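You operate a simulated robot arm through the tools that you are given. There is no shell and no other tool. Be economical: measure what you need, move in short steps, check, and stop when the job is done.

The job below is to be done with a simulated two-armed robot. You get a single attempt, and the scene is never put back.

Task
Take the gold tin on the top of the glue bench and put it away on the top of the finishing bench.
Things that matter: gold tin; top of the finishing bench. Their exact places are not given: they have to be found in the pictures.

The check looks at the end state, three seconds after you hand in, the way a careful person would. Anything else that was tipped, shoved, dropped, spilled or broken makes it a failure.

Robot
Two 7-joint arms with two-finger parallel grippers on one trunk, on a base that drives. Base frame: it is fixed to the floor where the robot stands at the start and does not move with it; the origin is under the middle of the robot, x ahead of it, y to its left, z up. Readings come in cm, rad, newtons and seconds.
The left shoulder is at the start at [7, 16.3, 114.5], the right one opposite. With the tool pointing down near the work surface each hand reaches from about 38 to 88 cm from the robot's upright axis, wherever it stands, measured 20 degrees to its own side. Places, roughly: top of the finishing bench [70, -270, 90]. Payload 3.43 kg a hand.
The TCP of each hand is the grasp point between the finger pads, 3.4 cm short of the fingertips. In the tool frame z runs along the fingers and y along their closing line. Largest opening 12.8 cm; finger width 2.4, thickness 1.2; the body of the gripper, 4.8 by 13 cm, starts 9.6 cm behind the TCP.
Orientation is that of the tool frame in the base frame, as a unit quaternion [x, y, z, w]. With the fingers straight down and closing along the base's y, the tool's x points along the base's -x, its y along +y and its z along -z.

Tools
- The arms move only by the tool jog_arm. It takes "left_targets", "right_targets" or both (then of equal length, played together; a hand with none holds still); each is a list of rows, each an object of numbers (a shift or turn left out is 0, a gripper value left out holds the last): "dx", "dy", "dz": the shift along the base's x, y, z in units of 250 mm (1.0 is 250 mm); "rx", "ry", "rz": the turn, a rotation vector about the base's x, y, z in units of 180 degrees (1.0 is 180 degrees); "fingers": the gripper command, from -1 (shut) to 1 (fully open), values between in proportion. In form: [{"dx": .., "dy": .., "dz": .., "rx": .., "ry": .., "rz": .., "fingers": ..}, ...]. A call has 1 to 20 rows; each row is the pose to reach, as a shift and turn from the pose commanded when the call began. A call with a number of a shift or a turn outside -1 to 1 is refused whole. Rows are played at 5 a second. More than 5 cm and 0.15 rad between two rows, or a gripper value outside its range, and nothing of the call is played. A pose out of reach is approached as far as the arm can. The call stops where the force on the tool passes 40 N (or 10 N more than at its start, if that is more) or the arm is blocked; 0.2 s more then pass. Each finger travels about 15.3 cm/s and halts on what it meets, pressing with about 34 N; the grip force reading is that of the motor and also rises with nothing between the fingers. The clock runs only during rows and for 0.2 s after the last one: add rows that repeat a pose to give the fingers time. The reply holds the time, the measured pose of the TCP, the force on the tool along the base axes, the opening and the grip force, in the units named above and with some noise, and new pictures: "views" is both (left out), scene, wrist or none (wrist: the cameras of the hands that moved).
- Cameras (640 x 400 px; columns grow to the right, rows downward): "scene" is now at [14.28, 0.34, 138.49]; the picture's right is [-0.02, -1.00, 0.00], its down [-0.52, 0.01, -0.85] and it looks along [0.85, -0.01, -0.52] (base axes); focal length 251 px, centre (320, 200). "left" rides on the left gripper at [7.6, 1.1, -16] in its tool frame; the picture's right is [-0.15, 0.99, 0.00], its down [-0.88, -0.13, -0.46] and it looks along [-0.45, -0.07, 0.89] (tool axes); focal length 234 px, centre (320, 200). "right" rides on the right gripper at [7.6, -1.1, -16] in its tool frame; the picture's right is [0.15, 0.99, 0.00], its down [-0.88, 0.13, -0.46] and it looks along [-0.45, 0.07, 0.89] (tool axes); focal length 234 px, centre (320, 200).
- move_column(by): slides the trunk up (or, below 0, down) by that many cm; the arms and the scene camera ride with it, the base frame stays. It gives what a move gives, with no picture.
- drive_base(legs): drives the robot by 1 to 6 legs, each [ahead, left, turn to the left] in cm, cm and rad, along the robot's own axes; the way and the turn of a leg run together, so that a leg with both is an arc; at most 150 cm and 3.142 rad a leg. The arms and the cameras ride along, it lands a little off, and it stops where it bumps. It gives what a move gives, and a new picture of the scene camera.
- turn_head(pan, tilt): turns the head with the scene camera to pan (to the left, within 1.501 rad either way) and tilt (down, from -0.506 to 1.204), counted from straight ahead of the robot. It gives what a move gives, and a new picture of the scene camera.
- probe_pixels(camera, pixels): for up to 12 pixels [column, row] of the newest picture of that camera ("zoom" is the newest enlarged one), the place [x, y, z] in the base frame of the surface seen there, good to about 0.2 cm, but the place of the scene camera against the robot may be out by one fixed shift of up to 1.2 cm in any direction. It takes no simulated time.
- inspect(camera, box): a new picture of the part [left, top, right, bottom] of that camera's present view, enlarged. It takes no simulated time.
- job_done(): hands the job in; it is judged then, once.

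Keep the steps short. Do not move on a guess: measure, check each grasp and each placing, and mend mistakes. In all there are 80 turns and 170 pictures (those below and enlarged ones count). Leave the grippers open and the arms clear of the work at the hand-in unless told otherwise, and finish with a single line.

The tools are called after "Request:" as name(argument=value, ...) on one line, values as JSON. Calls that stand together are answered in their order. jog_arm: Moves the arms, as the interface text tells. Its arguments: {"type":"object","properties":{"left_targets":{"type":"array","items":{"type":"object","properties":{"dx":{"type":"number"},"dy":{"type":"number"},"dz":{"type":"number"},"rx":{"type":"number"},"ry":{"type":"number"},"rz":{"type":"number"},"fingers":{"type":"number"}}}},"right_targets":{"type":"array","items":{"type":"object","properties":{"dx":{"type":"number"},"dy":{"type":"number"},"dz":{"type":"number"},"rx":{"type":"number"},"ry":{"type":"number"},"rz":{"type":"number"},"fingers":{"type":"number"}}}},"views":{"type":"string","enum":["both","scene","wrist","none"]}},"required":[]} The other tools are called the same way: move_column (by) slides the trunk up or down; drive_base (legs) drives the base; turn_head (pan, tilt) turns the head that bears the scene camera; probe_pixels (camera, pixels) gives the place of the surface under pixels of a picture; inspect (camera, box) takes an enlarged picture of a part of a camera's view; job_done () hands the job in.

At the start:

```text
clock: 0.0
left_tcp_pos: [64.28, 32.63, 102.67]
left_tool_rot: [-0.002, 1.0, -0.001, 0.0]
left_contact_force: [0.4, -0.3, 0.1]
left_grip_width: 12.83
left_grasp_force: 0.0
right_tcp_pos: [63.52, -29.34, 111.84]
right_tool_rot: [0.0, 1.0, 0.0, 0.0]
right_contact_force: [-1.0, 0.4, 0.2]
right_grip_width: 12.78
right_grasp_force: 0.1
trunk travel left (down, up): [-62.5, 31.5]
robot x, y, heading: [0.17, -0.15, 0.004]
head pan, tilt: [-0.016, 0.545]
```

scene: 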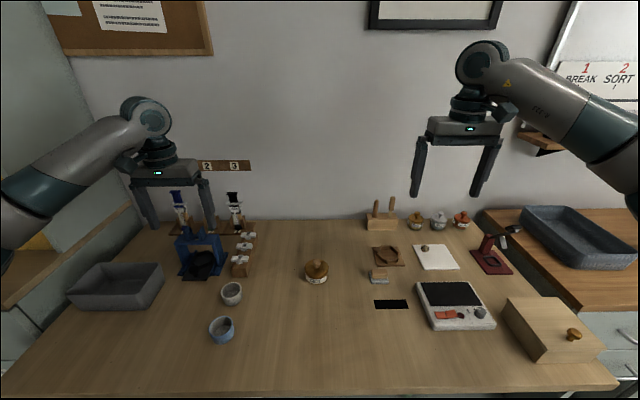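
right: 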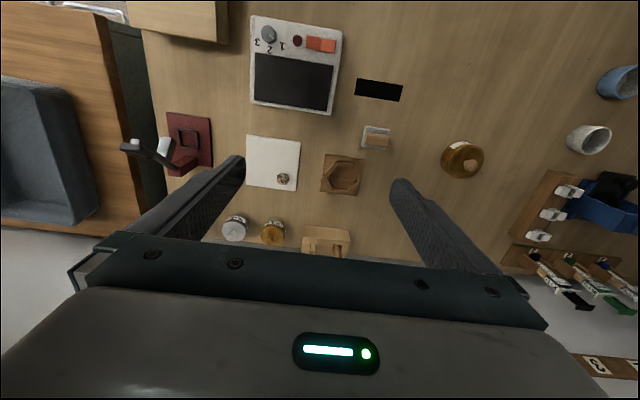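
left: 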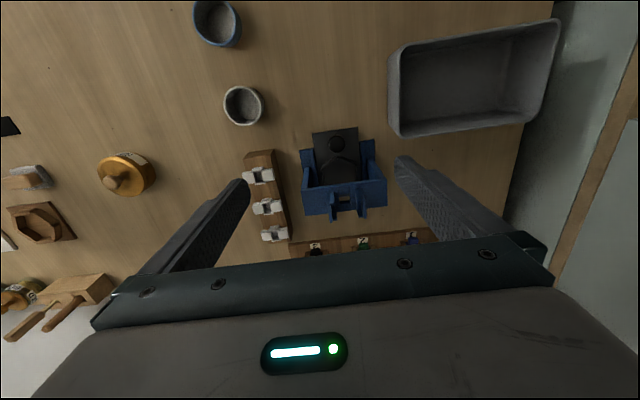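

I see a gold knobbed tin at about (316,271) and similar pots at the back (415,220), (438,220), (461,220). I'll enlarge these first.

Request:
inspect(camera="scene", box=[280, 190, 520, 340])

Request:
turn_head(pan=-1.2, tilt=0.3)

```text
2.67 times, centred on (400, 265) of scene
```

zoom: 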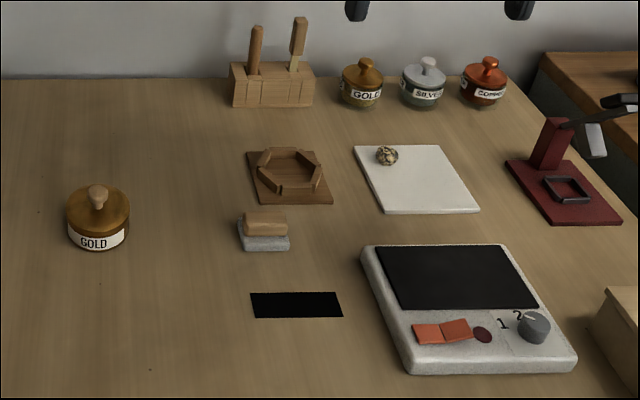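

```text
clock: 1.4
left_tcp_pos: [64.47, 32.67, 102.71]
left_tool_rot: [-0.001, 1.0, 0.0, 0.0]
left_contact_force: [-0.4, -0.5, 0.3]
left_grip_width: 12.79
left_grasp_force: 0.0
right_tcp_pos: [63.54, -29.39, 111.74]
right_tool_rot: [0.0, 1.0, 0.0, 0.0]
right_contact_force: [1.1, -0.2, -0.2]
right_grip_width: 12.82
right_grasp_force: 0.0
trunk travel left (down, up): [-62.5, 31.5]
robot x, y, heading: [-0.01, -0.08, -0.004]
head pan, tilt: [-1.201, 0.3]
```

scene: 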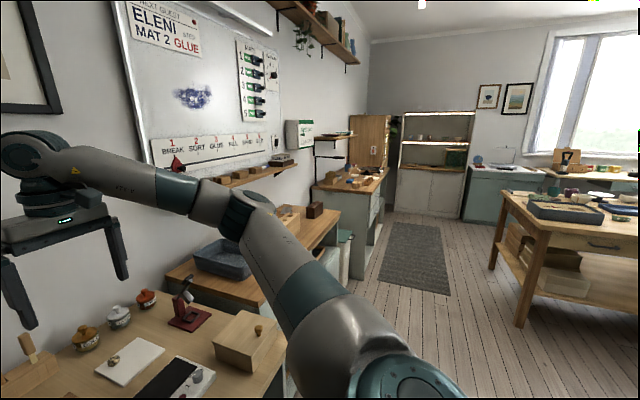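

Two items read GOLD on this bench, and I must confirm which bench is which. Enlarging the room.

Request:
inspect(camera="scene", box=[110, 0, 350, 180])

Request:
inspect(camera="scene", box=[270, 90, 420, 230])

Request:
inspect(camera="scene", box=[440, 120, 640, 260])

Request:
probe_pixels(camera="scene", pixels=[[350, 185], [375, 185], [330, 190], [365, 205], [430, 260], [360, 285], [510, 173], [560, 212], [275, 228], [440, 190]])

```text
2.22 times, centred on (230, 90) of scene
```

zoom: 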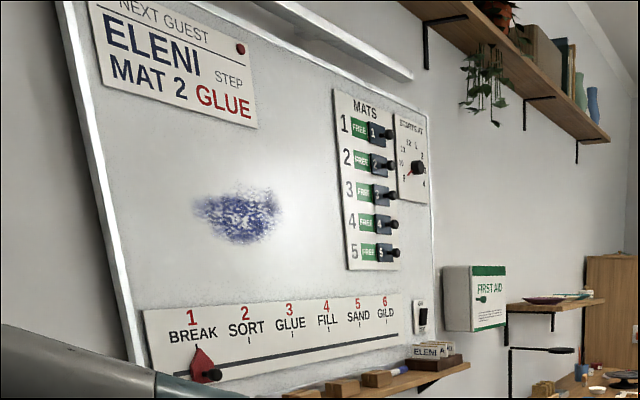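

```text
2.86 times, centred on (345, 160) of scene
```

zoom: 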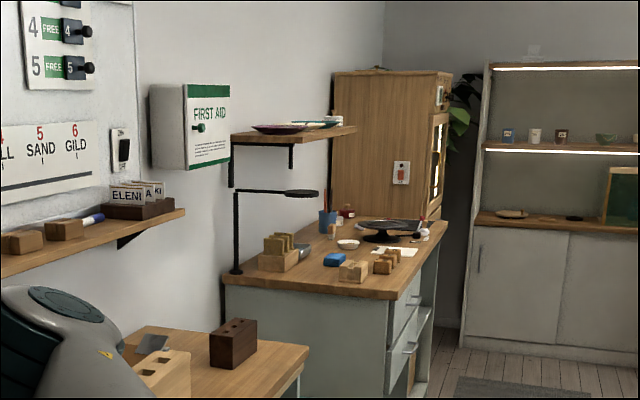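

```text
2.86 times, centred on (540, 190) of scene
```

zoom: 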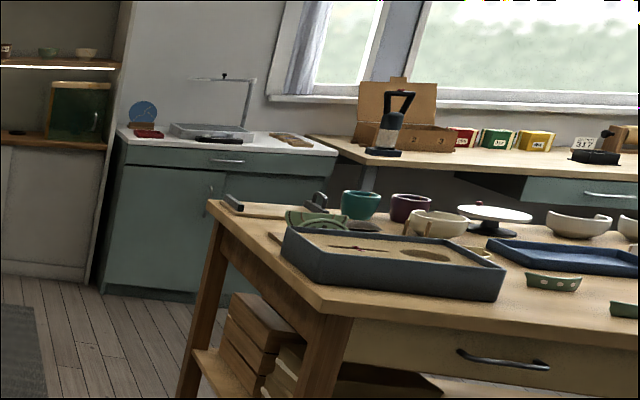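

```text
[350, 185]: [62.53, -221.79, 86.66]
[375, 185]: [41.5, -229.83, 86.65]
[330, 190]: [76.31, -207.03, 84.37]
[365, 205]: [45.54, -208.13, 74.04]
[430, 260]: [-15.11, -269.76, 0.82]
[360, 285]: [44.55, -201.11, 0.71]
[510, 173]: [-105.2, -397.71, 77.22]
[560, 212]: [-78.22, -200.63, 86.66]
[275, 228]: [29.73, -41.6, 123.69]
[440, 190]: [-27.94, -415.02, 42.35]
```

The finishing bench is the one with the turntable near [70,-270]. I'll look left for other benches or tins.

Request:
turn_head(pan=1.2, tilt=0.3)

Request:
turn_head(pan=-0.016, tilt=0.7)

Request:
inspect(camera="right", box=[200, 120, 500, 270])

```text
clock: 3.6
left_tcp_pos: [64.38, 32.61, 102.72]
left_tool_rot: [-0.001, 1.0, 0.0, 0.001]
left_contact_force: [0.4, -1.0, 0.4]
left_grip_width: 12.8
left_grasp_force: 0.0
right_tcp_pos: [63.5, -29.23, 111.86]
right_tool_rot: [0.0, 1.0, 0.0, 0.0]
right_contact_force: [0.0, -0.4, -0.5]
right_grip_width: 12.79
right_grasp_force: 0.1
trunk travel left (down, up): [-62.5, 31.5]
robot x, y, heading: [0.11, 0.11, -0.003]
head pan, tilt: [1.201, 0.3]
```

scene: 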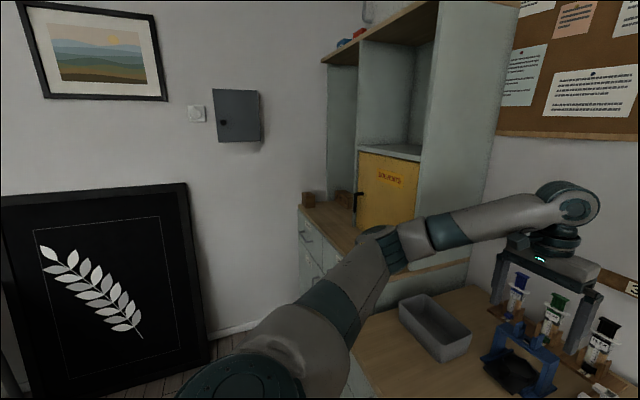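

```text
clock: 5.0
left_tcp_pos: [64.34, 32.67, 102.7]
left_tool_rot: [-0.001, 1.0, 0.0, 0.0]
left_contact_force: [0.2, -0.3, 0.2]
left_grip_width: 12.79
left_grasp_force: 0.0
right_tcp_pos: [63.54, -29.26, 111.74]
right_tool_rot: [0.0, 1.0, -0.001, 0.0]
right_contact_force: [0.1, 0.2, -0.2]
right_grip_width: 12.79
right_grasp_force: 0.1
trunk travel left (down, up): [-62.5, 31.5]
robot x, y, heading: [0.24, 0.06, 0.001]
head pan, tilt: [-0.016, 0.7]
```

scene: 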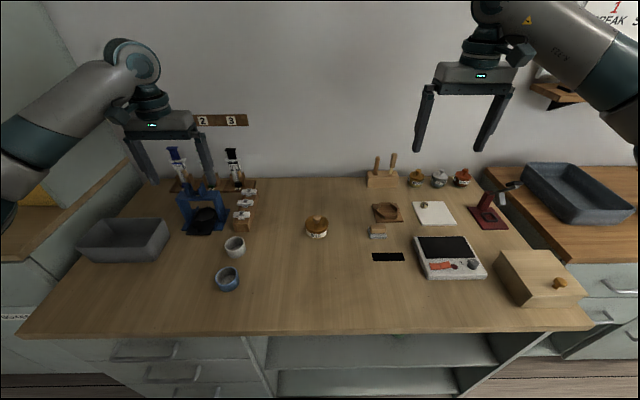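

```text
2.13 times, centred on (350, 195) of right
```

zoom: 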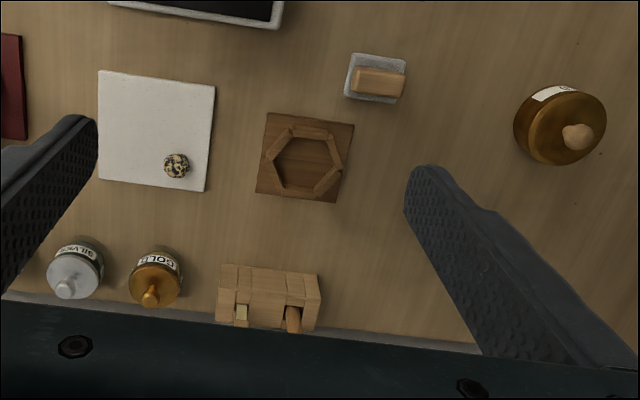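

Next I compare the two GOLD containers closely and measure the front one.

Request:
inspect(camera="scene", box=[292, 205, 340, 245])

Request:
inspect(camera="scene", box=[400, 160, 480, 200])

Request:
probe_pixels(camera="right", pixels=[[471, 165], [460, 145], [445, 158], [480, 155], [462, 176], [450, 178], [440, 190], [420, 160]])

Request:
probe_pixels(camera="left", pixels=[[112, 182], [125, 160], [102, 180], [150, 170], [128, 192], [138, 158], [126, 205]])

Request:
probe_pixels(camera="scene", pixels=[[317, 217], [317, 235], [308, 226], [326, 226], [418, 175], [418, 184], [376, 234]])

```text
10.00 times, centred on (316, 225) of scene
```

zoom: 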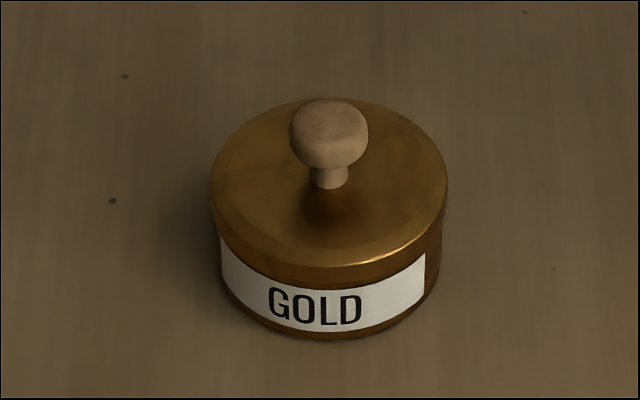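

```text
8.00 times, centred on (440, 180) of scene
```

zoom: 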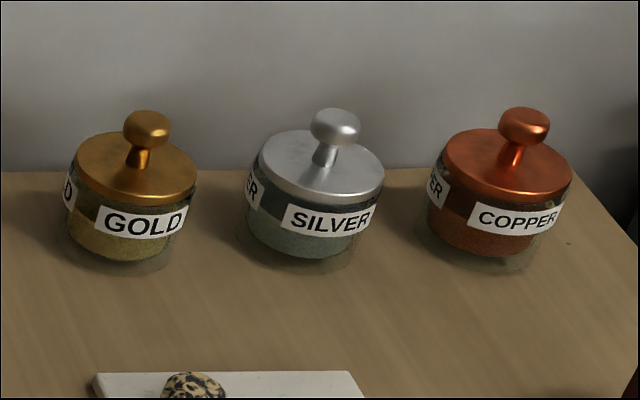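

```text
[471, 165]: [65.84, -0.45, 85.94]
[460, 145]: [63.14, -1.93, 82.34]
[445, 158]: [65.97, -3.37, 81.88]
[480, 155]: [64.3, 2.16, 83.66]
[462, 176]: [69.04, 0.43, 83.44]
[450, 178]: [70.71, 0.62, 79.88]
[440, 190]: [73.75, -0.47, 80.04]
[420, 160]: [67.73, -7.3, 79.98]
```

```text
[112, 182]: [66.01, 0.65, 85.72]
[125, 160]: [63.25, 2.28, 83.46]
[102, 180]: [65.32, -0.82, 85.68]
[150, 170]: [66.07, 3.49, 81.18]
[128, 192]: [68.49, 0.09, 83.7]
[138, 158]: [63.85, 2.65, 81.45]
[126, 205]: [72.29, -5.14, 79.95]
```

```text
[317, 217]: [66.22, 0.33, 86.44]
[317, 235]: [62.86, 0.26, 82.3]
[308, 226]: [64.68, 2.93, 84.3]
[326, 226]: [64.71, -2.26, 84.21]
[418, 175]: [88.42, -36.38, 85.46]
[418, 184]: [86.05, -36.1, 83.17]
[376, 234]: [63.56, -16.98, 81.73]
```

The front one (centre about [66, 0.1], lid at 83.6, radius about 3.5) is opaque gold: that is the tin. The back ones are glass jars of powder. Next the right hand goes toward a point above it.

Request:
jog_arm(right_targets=[{"dx": 0.016, "dy": 0.16, "dz": -0.05}, {"dx": 0.033, "dy": 0.32, "dz": -0.1}, {"dx": 0.05, "dy": 0.48, "dz": -0.15}, {"dx": 0.066, "dy": 0.64, "dz": -0.2}, {"dx": 0.083, "dy": 0.8, "dz": -0.25}, {"dx": 0.1, "dy": 0.96, "dz": -0.3}, {"dx": 0.1, "dy": 0.96, "dz": -0.3}], views="none")

```text
clock: 6.6
left_tcp_pos: [64.42, 32.5, 102.74]
left_tool_rot: [-0.001, 1.0, 0.001, 0.0]
left_contact_force: [-0.1, -0.3, -0.3]
left_grip_width: 12.78
left_grasp_force: 0.0
right_tcp_pos: [66.0, -5.23, 104.12]
right_tool_rot: [0.0, 1.0, 0.001, 0.0]
right_contact_force: [-0.1, 0.1, 0.7]
right_grip_width: 12.82
right_grasp_force: 0.1
trunk travel left (down, up): [-62.5, 31.5]
robot x, y, heading: [-0.08, 0.13, 0.002]
head pan, tilt: [-0.016, 0.7]
```

The hand is at [66, -5.2, 104]. Now I move 5.3 cm left and down to about z 94.

Request:
jog_arm(right_targets=[{"dy": 0.11}, {"dy": 0.213, "dz": -0.1}, {"dy": 0.213, "dz": -0.25}, {"dy": 0.213, "dz": -0.4}, {"dy": 0.213, "dz": -0.4}], views="both")

```text
clock: 7.8
left_tcp_pos: [64.28, 32.68, 102.74]
left_tool_rot: [-0.001, 1.0, 0.0, 0.0]
left_contact_force: [1.2, -0.5, 0.2]
left_grip_width: 12.8
left_grasp_force: 0.0
right_tcp_pos: [66.06, 0.05, 94.17]
right_tool_rot: [0.0, 1.0, -0.001, 0.001]
right_contact_force: [0.1, 0.8, 0.1]
right_grip_width: 12.81
right_grasp_force: 0.1
trunk travel left (down, up): [-62.5, 31.5]
robot x, y, heading: [0.34, -0.03, -0.001]
head pan, tilt: [-0.016, 0.7]
```

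scene: 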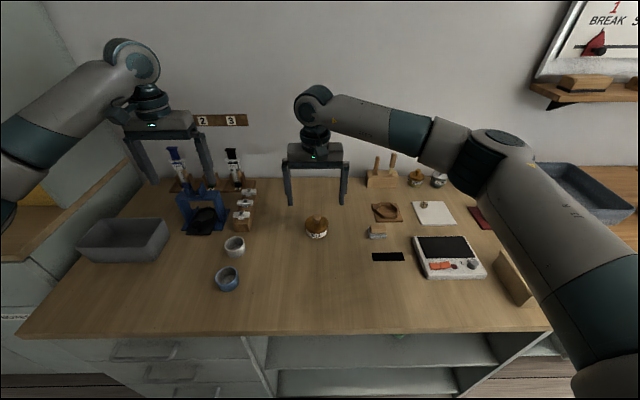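
right: 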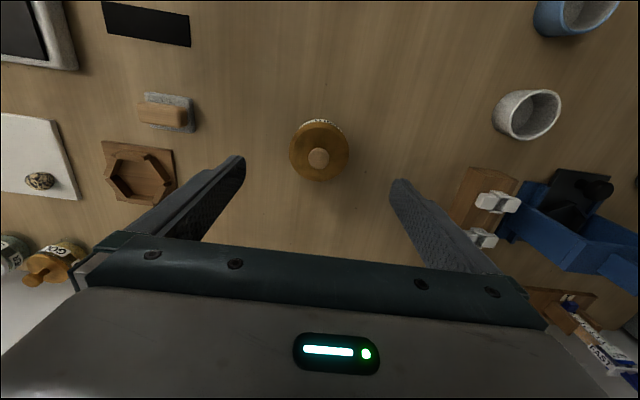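

Centred between the fingers. One check of the tin's edges from the wrist before lowering.

Request:
probe_pixels(camera="right", pixels=[[318, 157], [292, 152], [346, 150], [320, 127], [319, 177], [319, 122], [325, 121]])

Request:
inspect(camera="right", box=[270, 100, 370, 200])

```text
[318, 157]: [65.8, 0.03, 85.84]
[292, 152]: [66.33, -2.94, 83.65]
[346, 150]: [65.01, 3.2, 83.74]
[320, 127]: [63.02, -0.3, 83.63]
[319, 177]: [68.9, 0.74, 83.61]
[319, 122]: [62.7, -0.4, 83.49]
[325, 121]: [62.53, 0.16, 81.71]
```

```text
4.00 times, centred on (320, 150) of right
```

zoom: 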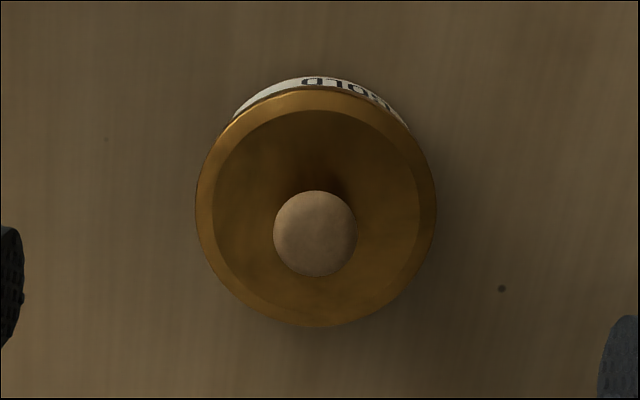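

Tin centre is [65.9, 0.1]. Lowering to TCP z 84.1, which leaves the fingertips about 0.7 above the bench.

Request:
jog_arm(right_targets=[{"dz": -0.15}, {"dz": -0.28}, {"dz": -0.36}, {"dz": -0.402}, {"dz": -0.402}], views="none")

Request:
jog_arm(right_targets=[{"fingers": 0.3}, {"fingers": 0.1}, {"fingers": -0.1}, {"fingers": -0.4}, {"fingers": -0.4}, {"fingers": -0.4}], views="wrist")

```text
clock: 9.0
left_tcp_pos: [64.31, 32.74, 102.75]
left_tool_rot: [-0.002, 1.0, -0.001, 0.001]
left_contact_force: [0.5, -0.7, -0.1]
left_grip_width: 12.8
left_grasp_force: 0.1
right_tcp_pos: [66.09, 0.15, 84.13]
right_tool_rot: [-0.001, 1.0, 0.001, 0.0]
right_contact_force: [0.2, -0.5, -0.4]
right_grip_width: 12.81
right_grasp_force: 0.1
trunk travel left (down, up): [-62.5, 31.5]
robot x, y, heading: [-0.05, 0.33, -0.002]
head pan, tilt: [-0.016, 0.7]
```

```text
clock: 10.4
left_tcp_pos: [64.41, 32.69, 102.68]
left_tool_rot: [-0.001, 1.0, 0.0, 0.0]
left_contact_force: [-0.3, 0.2, 0.2]
left_grip_width: 12.8
left_grasp_force: 0.1
right_tcp_pos: [65.99, 0.13, 84.18]
right_tool_rot: [0.0, 1.0, 0.0, 0.0]
right_contact_force: [0.3, -0.4, 1.0]
right_grip_width: 6.78
right_grasp_force: 34.1
trunk travel left (down, up): [-62.5, 31.5]
robot x, y, heading: [0.31, 0.1, 0.0]
head pan, tilt: [-0.016, 0.7]
```

right: 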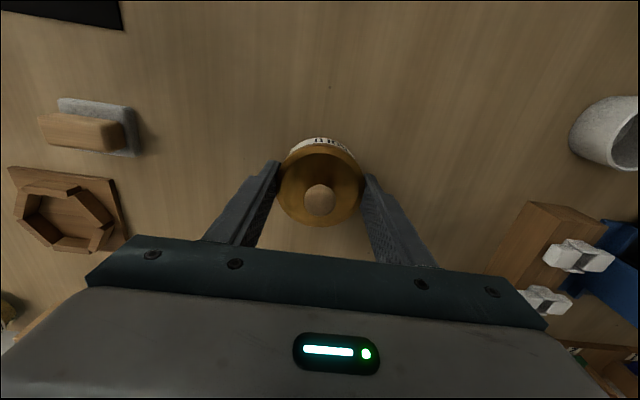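

Gripped at width 6.78 with 34 N. Lifting only 2 cm and checking that body and lid both rise.

Request:
jog_arm(right_targets=[{"dz": 0.04}, {"dz": 0.08}, {"dz": 0.08}], views="both")

Request:
inspect(camera="scene", box=[285, 185, 350, 245])

```text
clock: 11.2
left_tcp_pos: [64.4, 32.66, 102.62]
left_tool_rot: [-0.001, 1.0, 0.0, 0.0]
left_contact_force: [-0.2, 0.1, -0.1]
left_grip_width: 12.8
left_grasp_force: 0.0
right_tcp_pos: [66.06, 0.08, 86.29]
right_tool_rot: [-0.001, 1.0, -0.001, -0.001]
right_contact_force: [0.2, 1.1, -0.2]
right_grip_width: 6.77
right_grasp_force: 34.0
trunk travel left (down, up): [-62.5, 31.5]
robot x, y, heading: [0.14, 0.19, 0.002]
head pan, tilt: [-0.016, 0.7]
```

scene: 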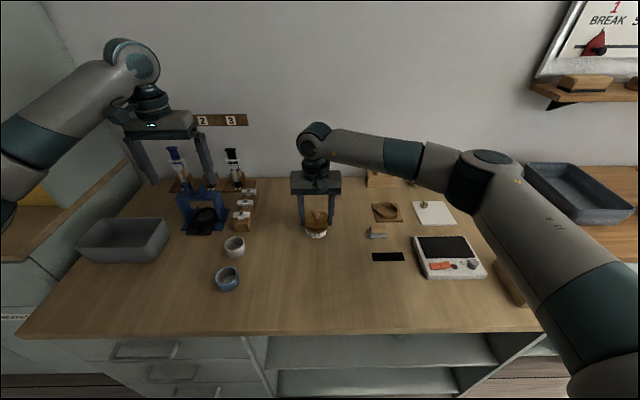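
right: 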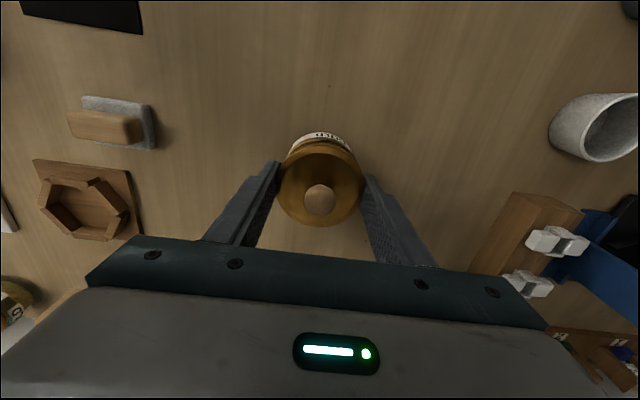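

```text
6.67 times, centred on (318, 215) of scene
```

zoom: 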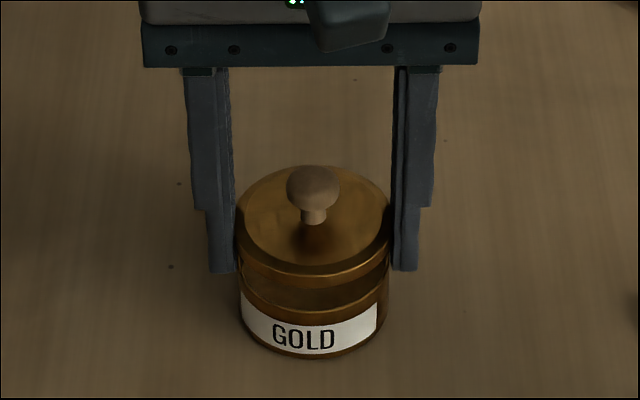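

The zoom shows that only the lid rose. The labelled body is still on the bench, so the lid is loose. I'll lift the lid straight up a bit more and look at how the two fit.

Request:
jog_arm(right_targets=[{"dz": 0.1}, {"dz": 0.2}, {"dz": 0.3}, {"dz": 0.3}], views="both")

Request:
inspect(camera="scene", box=[278, 165, 358, 245])

Request:
inspect(camera="right", box=[270, 100, 370, 230])

Request:
inspect(camera="left", box=[70, 120, 190, 220])

```text
clock: 12.2
left_tcp_pos: [64.5, 32.6, 102.83]
left_tool_rot: [-0.001, 1.0, 0.001, 0.0]
left_contact_force: [0.0, 0.1, 0.1]
left_grip_width: 12.8
left_grasp_force: 0.1
right_tcp_pos: [66.28, -0.03, 93.65]
right_tool_rot: [0.0, 1.0, 0.0, 0.0]
right_contact_force: [0.3, 0.1, -0.5]
right_grip_width: 6.78
right_grasp_force: 34.3
trunk travel left (down, up): [-62.5, 31.5]
robot x, y, heading: [0.01, -0.2, -0.005]
head pan, tilt: [-0.016, 0.7]
```

scene: 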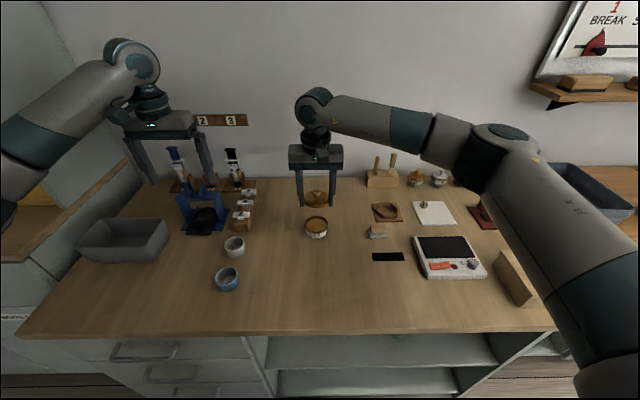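
right: 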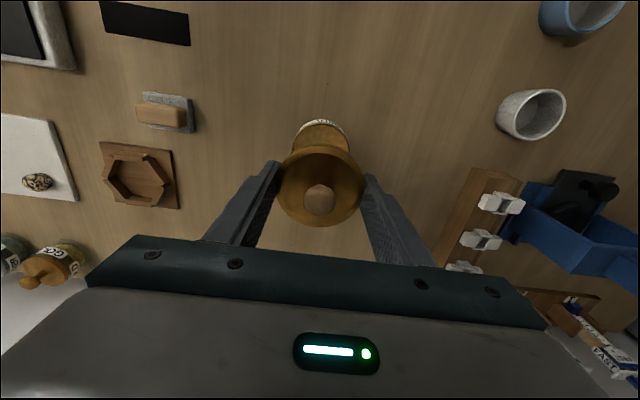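

```text
5.00 times, centred on (318, 205) of scene
```

zoom: 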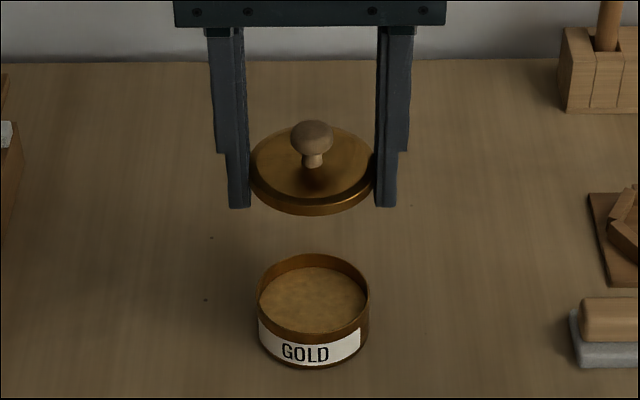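

```text
3.08 times, centred on (320, 165) of right
```

zoom: 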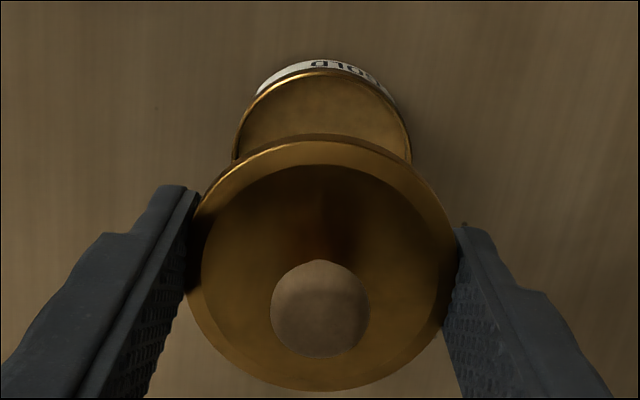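

```text
4.00 times, centred on (130, 170) of left
```

zoom: 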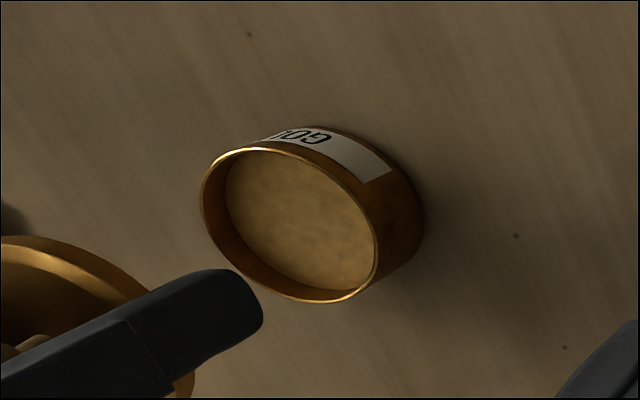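

The tin is an open body of powder with a cap-type lid. The plan: keep the lid level in the right hand, take the body with the left hand, carry both over, set the body down and re-lid it. First, the right hand moves up and to the right.

Request:
jog_arm(right_targets=[{"dz": 0.12}, {"dz": 0.24}, {"dz": 0.36, "dy": -0.1}, {"dz": 0.44, "dy": -0.24}, {"dz": 0.44, "dy": -0.4}, {"dz": 0.44, "dy": -0.56}, {"dz": 0.44, "dy": -0.72}, {"dz": 0.44, "dy": -0.88}, {"dz": 0.44, "dy": -1.0}, {"dz": 0.44, "dy": -1.0}], views="scene")

Request:
probe_pixels(camera="left", pixels=[[100, 168], [146, 180], [130, 150], [110, 159], [135, 194], [145, 163]])

```text
clock: 14.4
left_tcp_pos: [64.38, 32.78, 102.67]
left_tool_rot: [-0.001, 1.0, 0.0, 0.0]
left_contact_force: [-0.4, 0.2, -0.8]
left_grip_width: 12.8
left_grasp_force: 0.0
right_tcp_pos: [66.03, -24.97, 104.74]
right_tool_rot: [0.0, 1.0, 0.0, 0.001]
right_contact_force: [-0.2, 0.3, -1.1]
right_grip_width: 6.76
right_grasp_force: 34.3
trunk travel left (down, up): [-62.5, 31.5]
robot x, y, heading: [-0.11, 0.04, 0.002]
head pan, tilt: [-0.016, 0.7]
```

scene: 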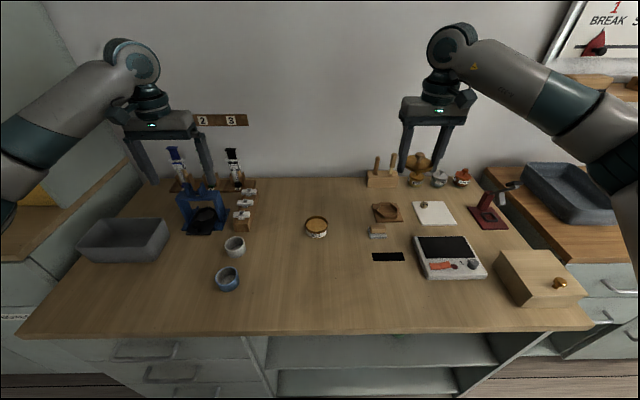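

```text
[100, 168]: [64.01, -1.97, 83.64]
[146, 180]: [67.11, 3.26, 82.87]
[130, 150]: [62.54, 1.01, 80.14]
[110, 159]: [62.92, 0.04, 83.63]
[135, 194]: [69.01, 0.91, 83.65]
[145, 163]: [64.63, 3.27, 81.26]
```

The lid is clear at [66,-25,104.7]. Now the left hand moves right in an arc toward the tin body.

Request:
jog_arm(left_targets=[{"dz": 0.1}, {"dz": 0.1, "dy": -0.16}, {"dz": 0.1, "dy": -0.32}, {"dz": 0.1, "dy": -0.48, "dx": 0.02}, {"dz": 0.1, "dy": -0.64, "dx": 0.04}, {"dz": 0.05, "dy": -0.8, "dx": 0.06}, {"dz": 0.0, "dy": -0.96, "dx": 0.06}, {"dz": 0.0, "dy": -0.96, "dx": 0.06}], views="none")

Request:
jog_arm(left_targets=[{"dy": -0.17, "dz": -0.05}, {"dy": -0.34, "dz": -0.1}, {"dy": -0.34, "dz": -0.25}, {"dy": -0.34, "dz": -0.35}, {"dy": -0.34, "dz": -0.35}], views="wrist")

```text
clock: 16.2
left_tcp_pos: [65.78, 8.79, 102.75]
left_tool_rot: [-0.001, 1.0, 0.0, 0.0]
left_contact_force: [-0.1, 0.1, -0.7]
left_grip_width: 12.8
left_grasp_force: 0.1
right_tcp_pos: [65.95, -24.85, 104.67]
right_tool_rot: [-0.001, 1.0, -0.001, 0.001]
right_contact_force: [-0.6, 0.4, 0.6]
right_grip_width: 6.76
right_grasp_force: 34.0
trunk travel left (down, up): [-62.5, 31.5]
robot x, y, heading: [0.27, -0.27, 0.002]
head pan, tilt: [-0.016, 0.7]
```

```text
clock: 17.4
left_tcp_pos: [65.94, 0.23, 94.03]
left_tool_rot: [0.001, 1.0, 0.0, -0.001]
left_contact_force: [-1.0, -0.4, 0.0]
left_grip_width: 12.8
left_grasp_force: 0.0
right_tcp_pos: [65.99, -24.98, 104.68]
right_tool_rot: [0.0, 1.0, 0.0, 0.0]
right_contact_force: [-0.4, -0.2, -0.1]
right_grip_width: 6.78
right_grasp_force: 34.0
trunk travel left (down, up): [-62.5, 31.5]
robot x, y, heading: [0.24, 0.2, 0.001]
head pan, tilt: [-0.016, 0.7]
```

left: 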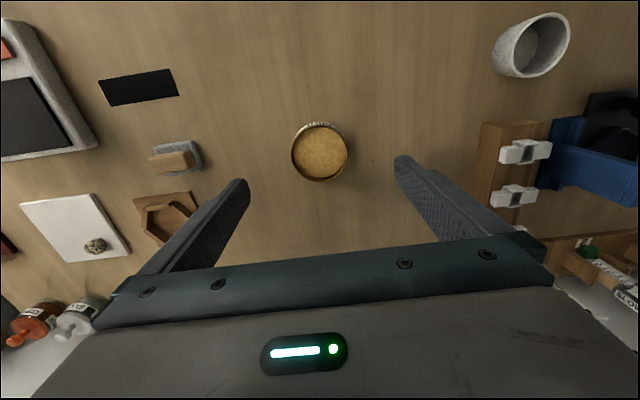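

The tin body is seen at about (320,152). I'll measure the rim in an enlarged view.

Request:
inspect(camera="left", box=[280, 110, 360, 190])

```text
5.00 times, centred on (320, 150) of left
```

zoom: 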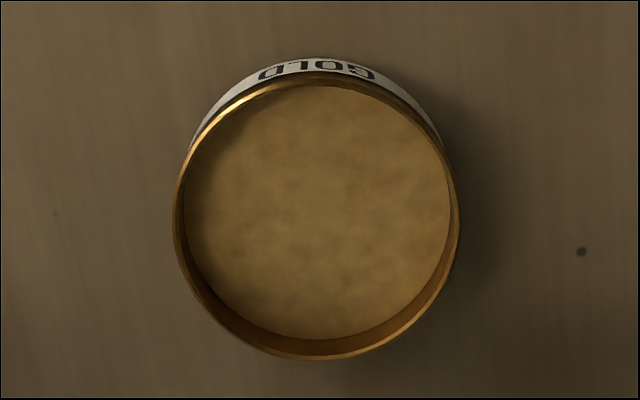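

Request:
probe_pixels(camera="zoom", pixels=[[175, 215], [457, 213], [310, 76], [318, 356], [320, 200], [320, 69], [177, 225], [455, 225]])

```text
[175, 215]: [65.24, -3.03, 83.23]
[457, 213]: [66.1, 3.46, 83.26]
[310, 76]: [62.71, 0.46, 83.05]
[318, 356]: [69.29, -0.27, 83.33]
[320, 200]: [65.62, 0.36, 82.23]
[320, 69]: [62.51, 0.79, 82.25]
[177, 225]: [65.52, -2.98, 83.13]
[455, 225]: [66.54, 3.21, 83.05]
```

The rim is at z 83.2, diameter about 6.5, centre [65.95, 0.2], with the powder 1 cm below the rim. Lowering the left hand to z 84 and closing.

Request:
jog_arm(left_targets=[{"dz": -0.15}, {"dz": -0.28}, {"dz": -0.36}, {"dz": -0.404}, {"dz": -0.404}, {"dz": -0.404}], views="none")

Request:
jog_arm(left_targets=[{"fingers": 0.3}, {"fingers": 0.15}, {"fingers": 0.05}, {"fingers": -0.05}, {"fingers": -0.4}, {"fingers": -0.4}, {"fingers": -0.4}], views="wrist")

```text
clock: 18.8
left_tcp_pos: [65.86, 0.2, 83.89]
left_tool_rot: [-0.002, 1.0, 0.0, 0.0]
left_contact_force: [0.6, 0.4, -0.1]
left_grip_width: 12.81
left_grasp_force: 0.1
right_tcp_pos: [65.92, -24.78, 104.78]
right_tool_rot: [0.0, 1.0, 0.0, 0.0]
right_contact_force: [1.0, -0.3, -0.4]
right_grip_width: 6.77
right_grasp_force: 33.9
trunk travel left (down, up): [-62.5, 31.5]
robot x, y, heading: [-0.09, -0.27, -0.004]
head pan, tilt: [-0.016, 0.7]
```

```text
clock: 20.4
left_tcp_pos: [65.86, 0.13, 83.74]
left_tool_rot: [0.0, 1.0, 0.0, 0.0]
left_contact_force: [0.0, -0.6, 1.1]
left_grip_width: 6.69
left_grasp_force: 33.8
right_tcp_pos: [66.05, -24.89, 104.65]
right_tool_rot: [0.0, 1.0, 0.001, -0.001]
right_contact_force: [0.8, -0.1, 0.4]
right_grip_width: 6.76
right_grasp_force: 34.1
trunk travel left (down, up): [-62.5, 31.5]
robot x, y, heading: [0.12, -0.18, 0.008]
head pan, tilt: [-0.016, 0.7]
```

left: 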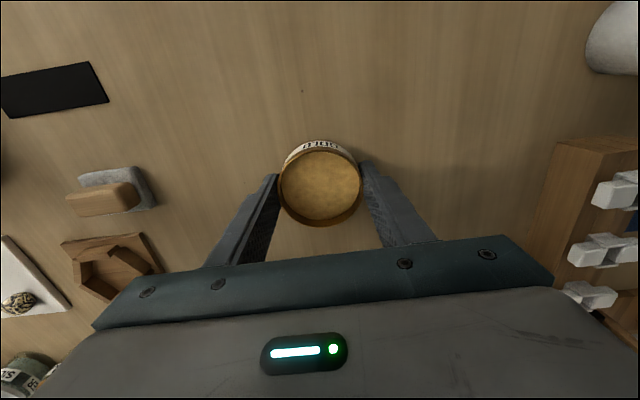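

Gripped at 6.69, 34 N. Lifting 2 cm and checking.

Request:
jog_arm(left_targets=[{"dz": 0.03}, {"dz": 0.06}, {"dz": 0.09}, {"dz": 0.09}], views="wrist")

Request:
inspect(camera="scene", box=[270, 165, 366, 245])

```text
clock: 21.4
left_tcp_pos: [65.84, 0.19, 86.08]
left_tool_rot: [-0.001, 1.0, 0.0, 0.0]
left_contact_force: [-0.7, 0.0, -1.5]
left_grip_width: 6.68
left_grasp_force: 34.1
right_tcp_pos: [66.1, -24.96, 104.78]
right_tool_rot: [0.0, 1.0, 0.0, 0.0]
right_contact_force: [0.2, 0.3, 1.2]
right_grip_width: 6.8
right_grasp_force: 33.7
trunk travel left (down, up): [-62.5, 31.5]
robot x, y, heading: [0.11, 0.34, 0.001]
head pan, tilt: [-0.016, 0.7]
```

left: 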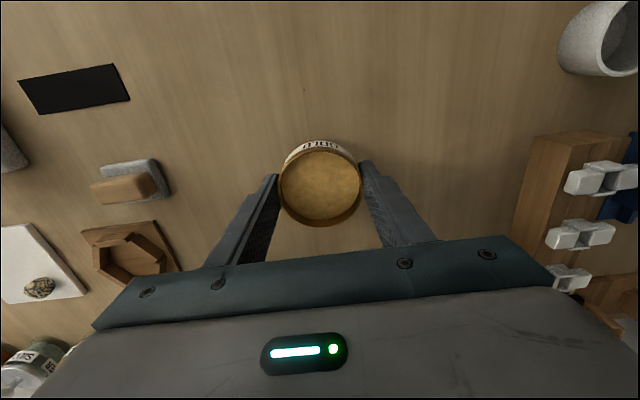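

```text
5.00 times, centred on (318, 205) of scene
```

zoom: 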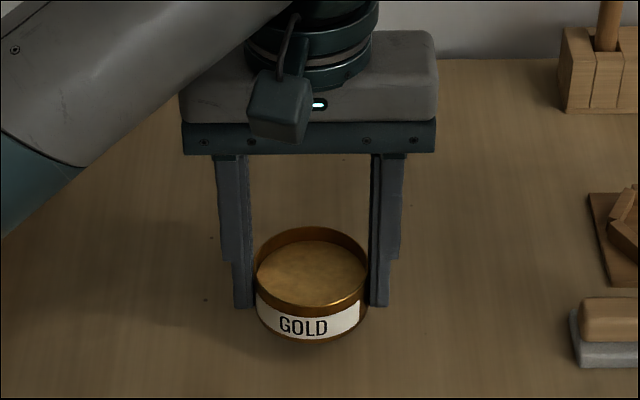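

The body is held with the powder level. Raising the left hand 20 cm straight up and drawing it back and left a bit; the right hand draws back a bit too.

Request:
jog_arm(left_targets=[{"dz": 0.1}, {"dz": 0.2}, {"dz": 0.3}, {"dz": 0.4}, {"dz": 0.5}, {"dz": 0.6, "dx": -0.05, "dy": 0.08}, {"dz": 0.7, "dx": -0.15, "dy": 0.16}, {"dz": 0.8, "dx": -0.25, "dy": 0.24}, {"dz": 0.84, "dx": -0.35, "dy": 0.32}, {"dz": 0.84, "dx": -0.45, "dy": 0.4}, {"dz": 0.84, "dx": -0.45, "dy": 0.4}], right_targets=[{"dz": 0}, {"dz": 0}, {"dz": 0}, {"dz": 0}, {"dz": 0}, {"dx": -0.09, "dz": 0.02}, {"dx": -0.18, "dz": 0.04}, {"dx": -0.27, "dz": 0.06}, {"dx": -0.36, "dz": 0.08}, {"dx": -0.45, "dz": 0.1}, {"dx": -0.45, "dz": 0.1}], views="none")

Request:
turn_head(pan=-1.45, tilt=0.45)

```text
clock: 23.8
left_tcp_pos: [54.66, 10.17, 106.87]
left_tool_rot: [0.0, 1.0, 0.0, -0.001]
left_contact_force: [0.6, -0.5, -1.2]
left_grip_width: 6.69
left_grasp_force: 33.7
right_tcp_pos: [54.8, -24.99, 107.07]
right_tool_rot: [0.001, 1.0, 0.0, -0.001]
right_contact_force: [0.7, -0.2, -0.1]
right_grip_width: 6.77
right_grasp_force: 34.2
trunk travel left (down, up): [-62.5, 31.5]
robot x, y, heading: [0.14, -0.1, -0.001]
head pan, tilt: [-0.016, 0.7]
```

```text
clock: 25.4
left_tcp_pos: [54.64, 10.24, 107.1]
left_tool_rot: [-0.001, 1.0, 0.0, 0.0]
left_contact_force: [0.8, -0.4, -2.1]
left_grip_width: 6.68
left_grasp_force: 34.3
right_tcp_pos: [54.7, -24.92, 107.15]
right_tool_rot: [0.001, 1.0, 0.0, 0.0]
right_contact_force: [0.6, 0.0, -0.2]
right_grip_width: 6.78
right_grasp_force: 34.0
trunk travel left (down, up): [-62.5, 31.5]
robot x, y, heading: [-0.35, 0.4, 0.002]
head pan, tilt: [-1.45, 0.45]
```

scene: 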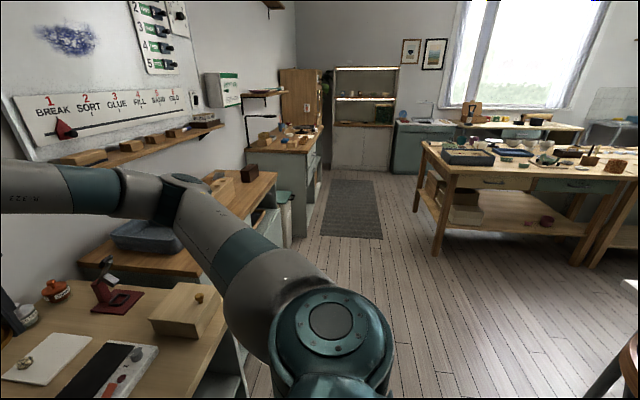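

Request:
probe_pixels(camera="scene", pixels=[[430, 250], [413, 210], [424, 145], [438, 172], [300, 237], [318, 133], [290, 245], [270, 195], [262, 170], [330, 235], [345, 170], [605, 396]])

Request:
inspect(camera="scene", box=[180, 60, 340, 170])

```text
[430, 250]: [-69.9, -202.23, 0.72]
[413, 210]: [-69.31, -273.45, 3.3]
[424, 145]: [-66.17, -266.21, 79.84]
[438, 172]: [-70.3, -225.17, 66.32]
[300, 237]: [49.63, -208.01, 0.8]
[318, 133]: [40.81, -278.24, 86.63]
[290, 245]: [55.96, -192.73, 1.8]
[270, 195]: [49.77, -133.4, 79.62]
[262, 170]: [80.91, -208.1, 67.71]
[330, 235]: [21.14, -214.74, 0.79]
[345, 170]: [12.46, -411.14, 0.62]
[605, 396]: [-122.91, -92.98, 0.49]
```

```text
3.64 times, centred on (260, 115) of scene
```

zoom: 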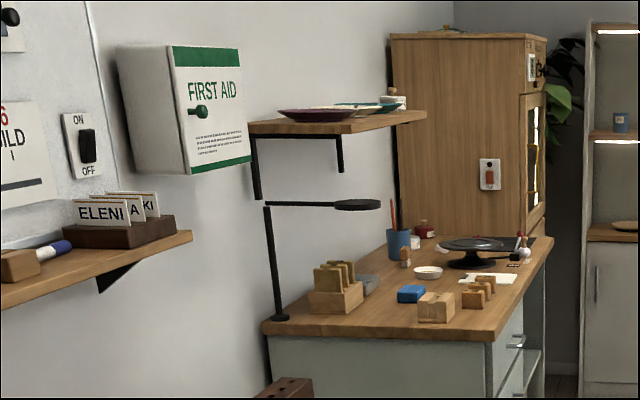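

The corridor runs from x −66 (centre table) to x 41 (finishing bench front), and nothing is on the floor. I back up 12 cm, then strafe right.

Request:
drive_base(legs=[[-12, 0, 0], [0, -120, 0]])

```text
clock: 32.3
left_tcp_pos: [42.76, -109.47, 107.0]
left_tool_rot: [0.0, 1.0, 0.0, 0.001]
left_contact_force: [0.1, -0.2, -1.7]
left_grip_width: 6.65
left_grasp_force: 33.9
right_tcp_pos: [42.78, -144.6, 107.2]
right_tool_rot: [0.001, 1.0, -0.001, 0.0]
right_contact_force: [0.2, -0.9, 0.4]
right_grip_width: 6.76
right_grasp_force: 34.3
trunk travel left (down, up): [-62.5, 31.5]
robot x, y, heading: [-11.71, -119.82, -0.0]
head pan, tilt: [-1.45, 0.45]
```

scene: 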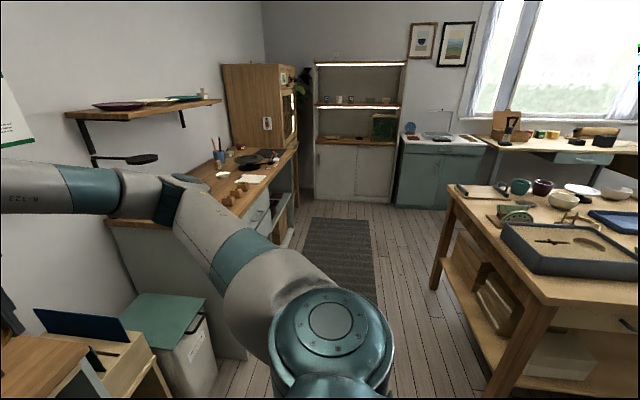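

Clear so far. I check the lamp head and the shelf before going on.

Request:
probe_pixels(camera="scene", pixels=[[147, 158], [130, 158], [220, 102], [190, 112], [255, 160], [298, 148], [245, 188], [250, 180], [455, 190], [270, 160], [222, 175], [215, 155]])

```text
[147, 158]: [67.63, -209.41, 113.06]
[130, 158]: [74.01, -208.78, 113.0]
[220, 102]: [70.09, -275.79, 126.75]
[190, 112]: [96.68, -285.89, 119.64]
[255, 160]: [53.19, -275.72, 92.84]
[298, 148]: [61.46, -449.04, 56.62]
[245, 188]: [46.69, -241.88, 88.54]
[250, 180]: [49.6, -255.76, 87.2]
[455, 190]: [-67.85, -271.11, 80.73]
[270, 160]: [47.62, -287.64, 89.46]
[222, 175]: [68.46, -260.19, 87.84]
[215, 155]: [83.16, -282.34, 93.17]
```

The lamp head is at x ≥ 65 and the shelf at x ≥ 70. I check how far ahead the right arm reaches.

Request:
probe_pixels(camera="scene", pixels=[[20, 190], [90, 185], [180, 185], [190, 200], [240, 250], [5, 300]])

```text
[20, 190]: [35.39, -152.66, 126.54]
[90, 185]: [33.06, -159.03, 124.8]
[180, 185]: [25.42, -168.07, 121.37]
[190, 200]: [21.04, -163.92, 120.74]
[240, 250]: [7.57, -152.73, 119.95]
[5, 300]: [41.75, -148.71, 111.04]
```

The arm stays at x < 50, so it is clear. Strafing 100 more and looking forward.

Request:
drive_base(legs=[[0, -100, 0]])

Request:
turn_head(pan=-0.4, tilt=0.6)

```text
clock: 37.5
left_tcp_pos: [42.37, -210.71, 107.07]
left_tool_rot: [0.003, 1.0, 0.0, 0.0]
left_contact_force: [-0.8, -0.5, -1.3]
left_grip_width: 6.68
left_grasp_force: 34.4
right_tcp_pos: [42.23, -245.81, 107.14]
right_tool_rot: [0.003, 1.0, 0.0, 0.0]
right_contact_force: [1.0, 0.2, -0.3]
right_grip_width: 6.76
right_grasp_force: 34.1
trunk travel left (down, up): [-62.5, 31.5]
robot x, y, heading: [-12.07, -220.95, -0.009]
head pan, tilt: [-1.45, 0.45]
```

scene: 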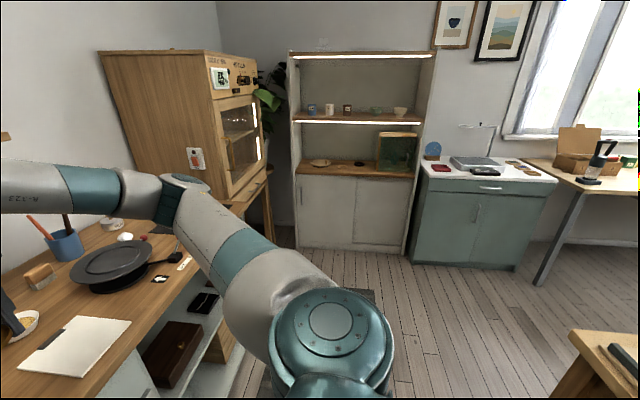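

```text
clock: 38.8
left_tcp_pos: [42.35, -210.66, 107.1]
left_tool_rot: [0.002, 1.0, -0.001, 0.0]
left_contact_force: [0.6, -0.5, -0.2]
left_grip_width: 6.67
left_grasp_force: 33.3
right_tcp_pos: [42.36, -245.78, 107.14]
right_tool_rot: [0.003, 1.0, 0.0, 0.0]
right_contact_force: [-0.4, -1.1, -0.1]
right_grip_width: 6.74
right_grasp_force: 33.9
trunk travel left (down, up): [-62.5, 31.5]
robot x, y, heading: [-12.26, -220.27, -0.003]
head pan, tilt: [-0.4, 0.6]
```

scene: 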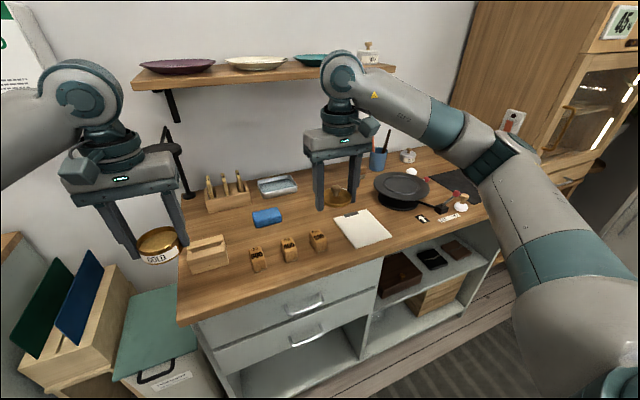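

Now I see the bench. Measuring the free areas and their neighbours.

Request:
probe_pixels(camera="scene", pixels=[[208, 270], [260, 268], [290, 258], [320, 248], [375, 252], [270, 295], [235, 308], [225, 262], [268, 238], [300, 228], [320, 222], [268, 218]])

Request:
inspect(camera="scene", box=[160, 160, 500, 340])

```text
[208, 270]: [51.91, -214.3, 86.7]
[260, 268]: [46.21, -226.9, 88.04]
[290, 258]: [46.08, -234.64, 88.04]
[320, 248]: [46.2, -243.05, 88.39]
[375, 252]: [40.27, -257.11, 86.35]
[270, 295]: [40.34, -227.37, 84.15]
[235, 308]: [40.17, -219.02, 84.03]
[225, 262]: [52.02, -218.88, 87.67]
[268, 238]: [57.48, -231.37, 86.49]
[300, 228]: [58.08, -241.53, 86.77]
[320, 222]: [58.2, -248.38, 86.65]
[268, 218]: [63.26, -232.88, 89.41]
```

```text
1.88 times, centred on (330, 250) of scene
```

zoom: 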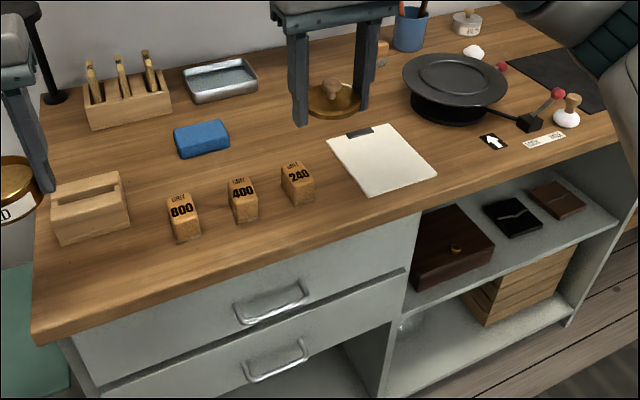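

A gap shows between the sponge, the blocks and the paper at zoom (270,150). Measuring its bounds.

Request:
probe_pixels(camera="zoom", pixels=[[228, 143], [222, 155], [329, 139], [285, 165], [308, 172], [236, 182], [258, 85], [405, 95], [280, 140], [270, 155], [375, 125], [355, 100]])

```text
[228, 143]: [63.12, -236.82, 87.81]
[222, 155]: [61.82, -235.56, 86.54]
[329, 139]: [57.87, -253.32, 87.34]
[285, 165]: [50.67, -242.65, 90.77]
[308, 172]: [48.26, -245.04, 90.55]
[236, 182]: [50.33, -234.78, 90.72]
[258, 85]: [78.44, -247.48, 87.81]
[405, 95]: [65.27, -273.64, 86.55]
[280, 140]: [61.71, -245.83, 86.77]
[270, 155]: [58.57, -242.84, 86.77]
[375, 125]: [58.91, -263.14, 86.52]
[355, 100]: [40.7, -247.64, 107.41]
```

Chosen spot: [62.5, -247], bench top z 86.7, clear of the sponge (y > −237), the paper corner (y < −253, x < 58) and the blocks (x < 52). I drive so this spot is straight ahead.

Request:
drive_base(legs=[[0, -26.5, 0], [8, 0, 0]])

Request:
turn_head(pan=0.0, tilt=0.6)

```text
clock: 41.3
left_tcp_pos: [50.21, -237.35, 107.1]
left_tool_rot: [0.004, 1.0, 0.001, -0.001]
left_contact_force: [0.4, 0.3, -2.1]
left_grip_width: 6.63
left_grasp_force: 33.9
right_tcp_pos: [50.16, -272.55, 107.36]
right_tool_rot: [0.004, 1.0, 0.001, 0.0]
right_contact_force: [0.0, 0.4, -0.8]
right_grip_width: 6.76
right_grasp_force: 34.1
trunk travel left (down, up): [-62.5, 31.5]
robot x, y, heading: [-4.59, -247.24, -0.008]
head pan, tilt: [-0.4, 0.6]
```

scene: 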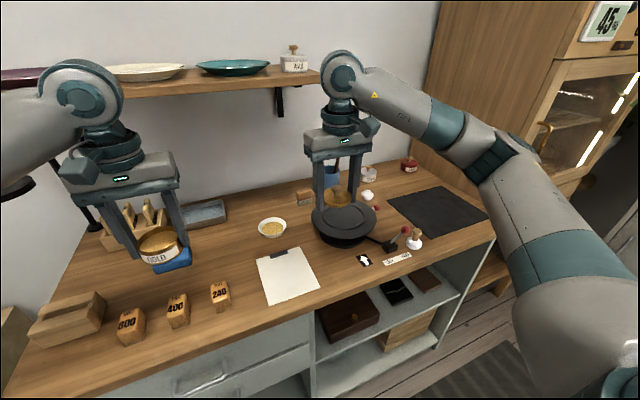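

```text
clock: 42.2
left_tcp_pos: [50.11, -237.33, 107.12]
left_tool_rot: [0.004, 1.0, 0.0, 0.0]
left_contact_force: [-0.4, 0.7, -2.0]
left_grip_width: 6.65
left_grasp_force: 34.1
right_tcp_pos: [49.97, -272.44, 107.2]
right_tool_rot: [0.004, 1.0, 0.0, 0.001]
right_contact_force: [-0.6, -0.2, -0.9]
right_grip_width: 6.76
right_grasp_force: 34.2
trunk travel left (down, up): [-62.5, 31.5]
robot x, y, heading: [-4.35, -247.22, -0.007]
head pan, tilt: [0.0, 0.6]
```

scene: 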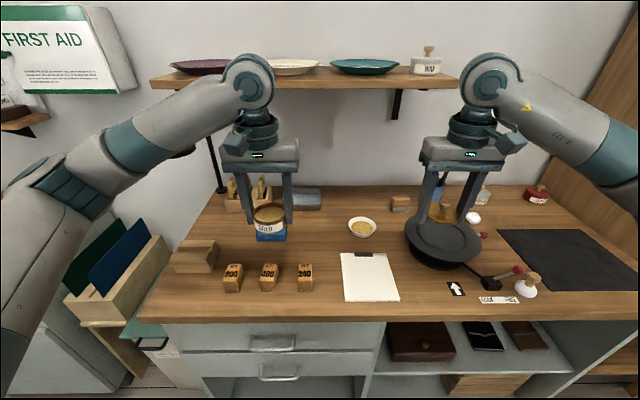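

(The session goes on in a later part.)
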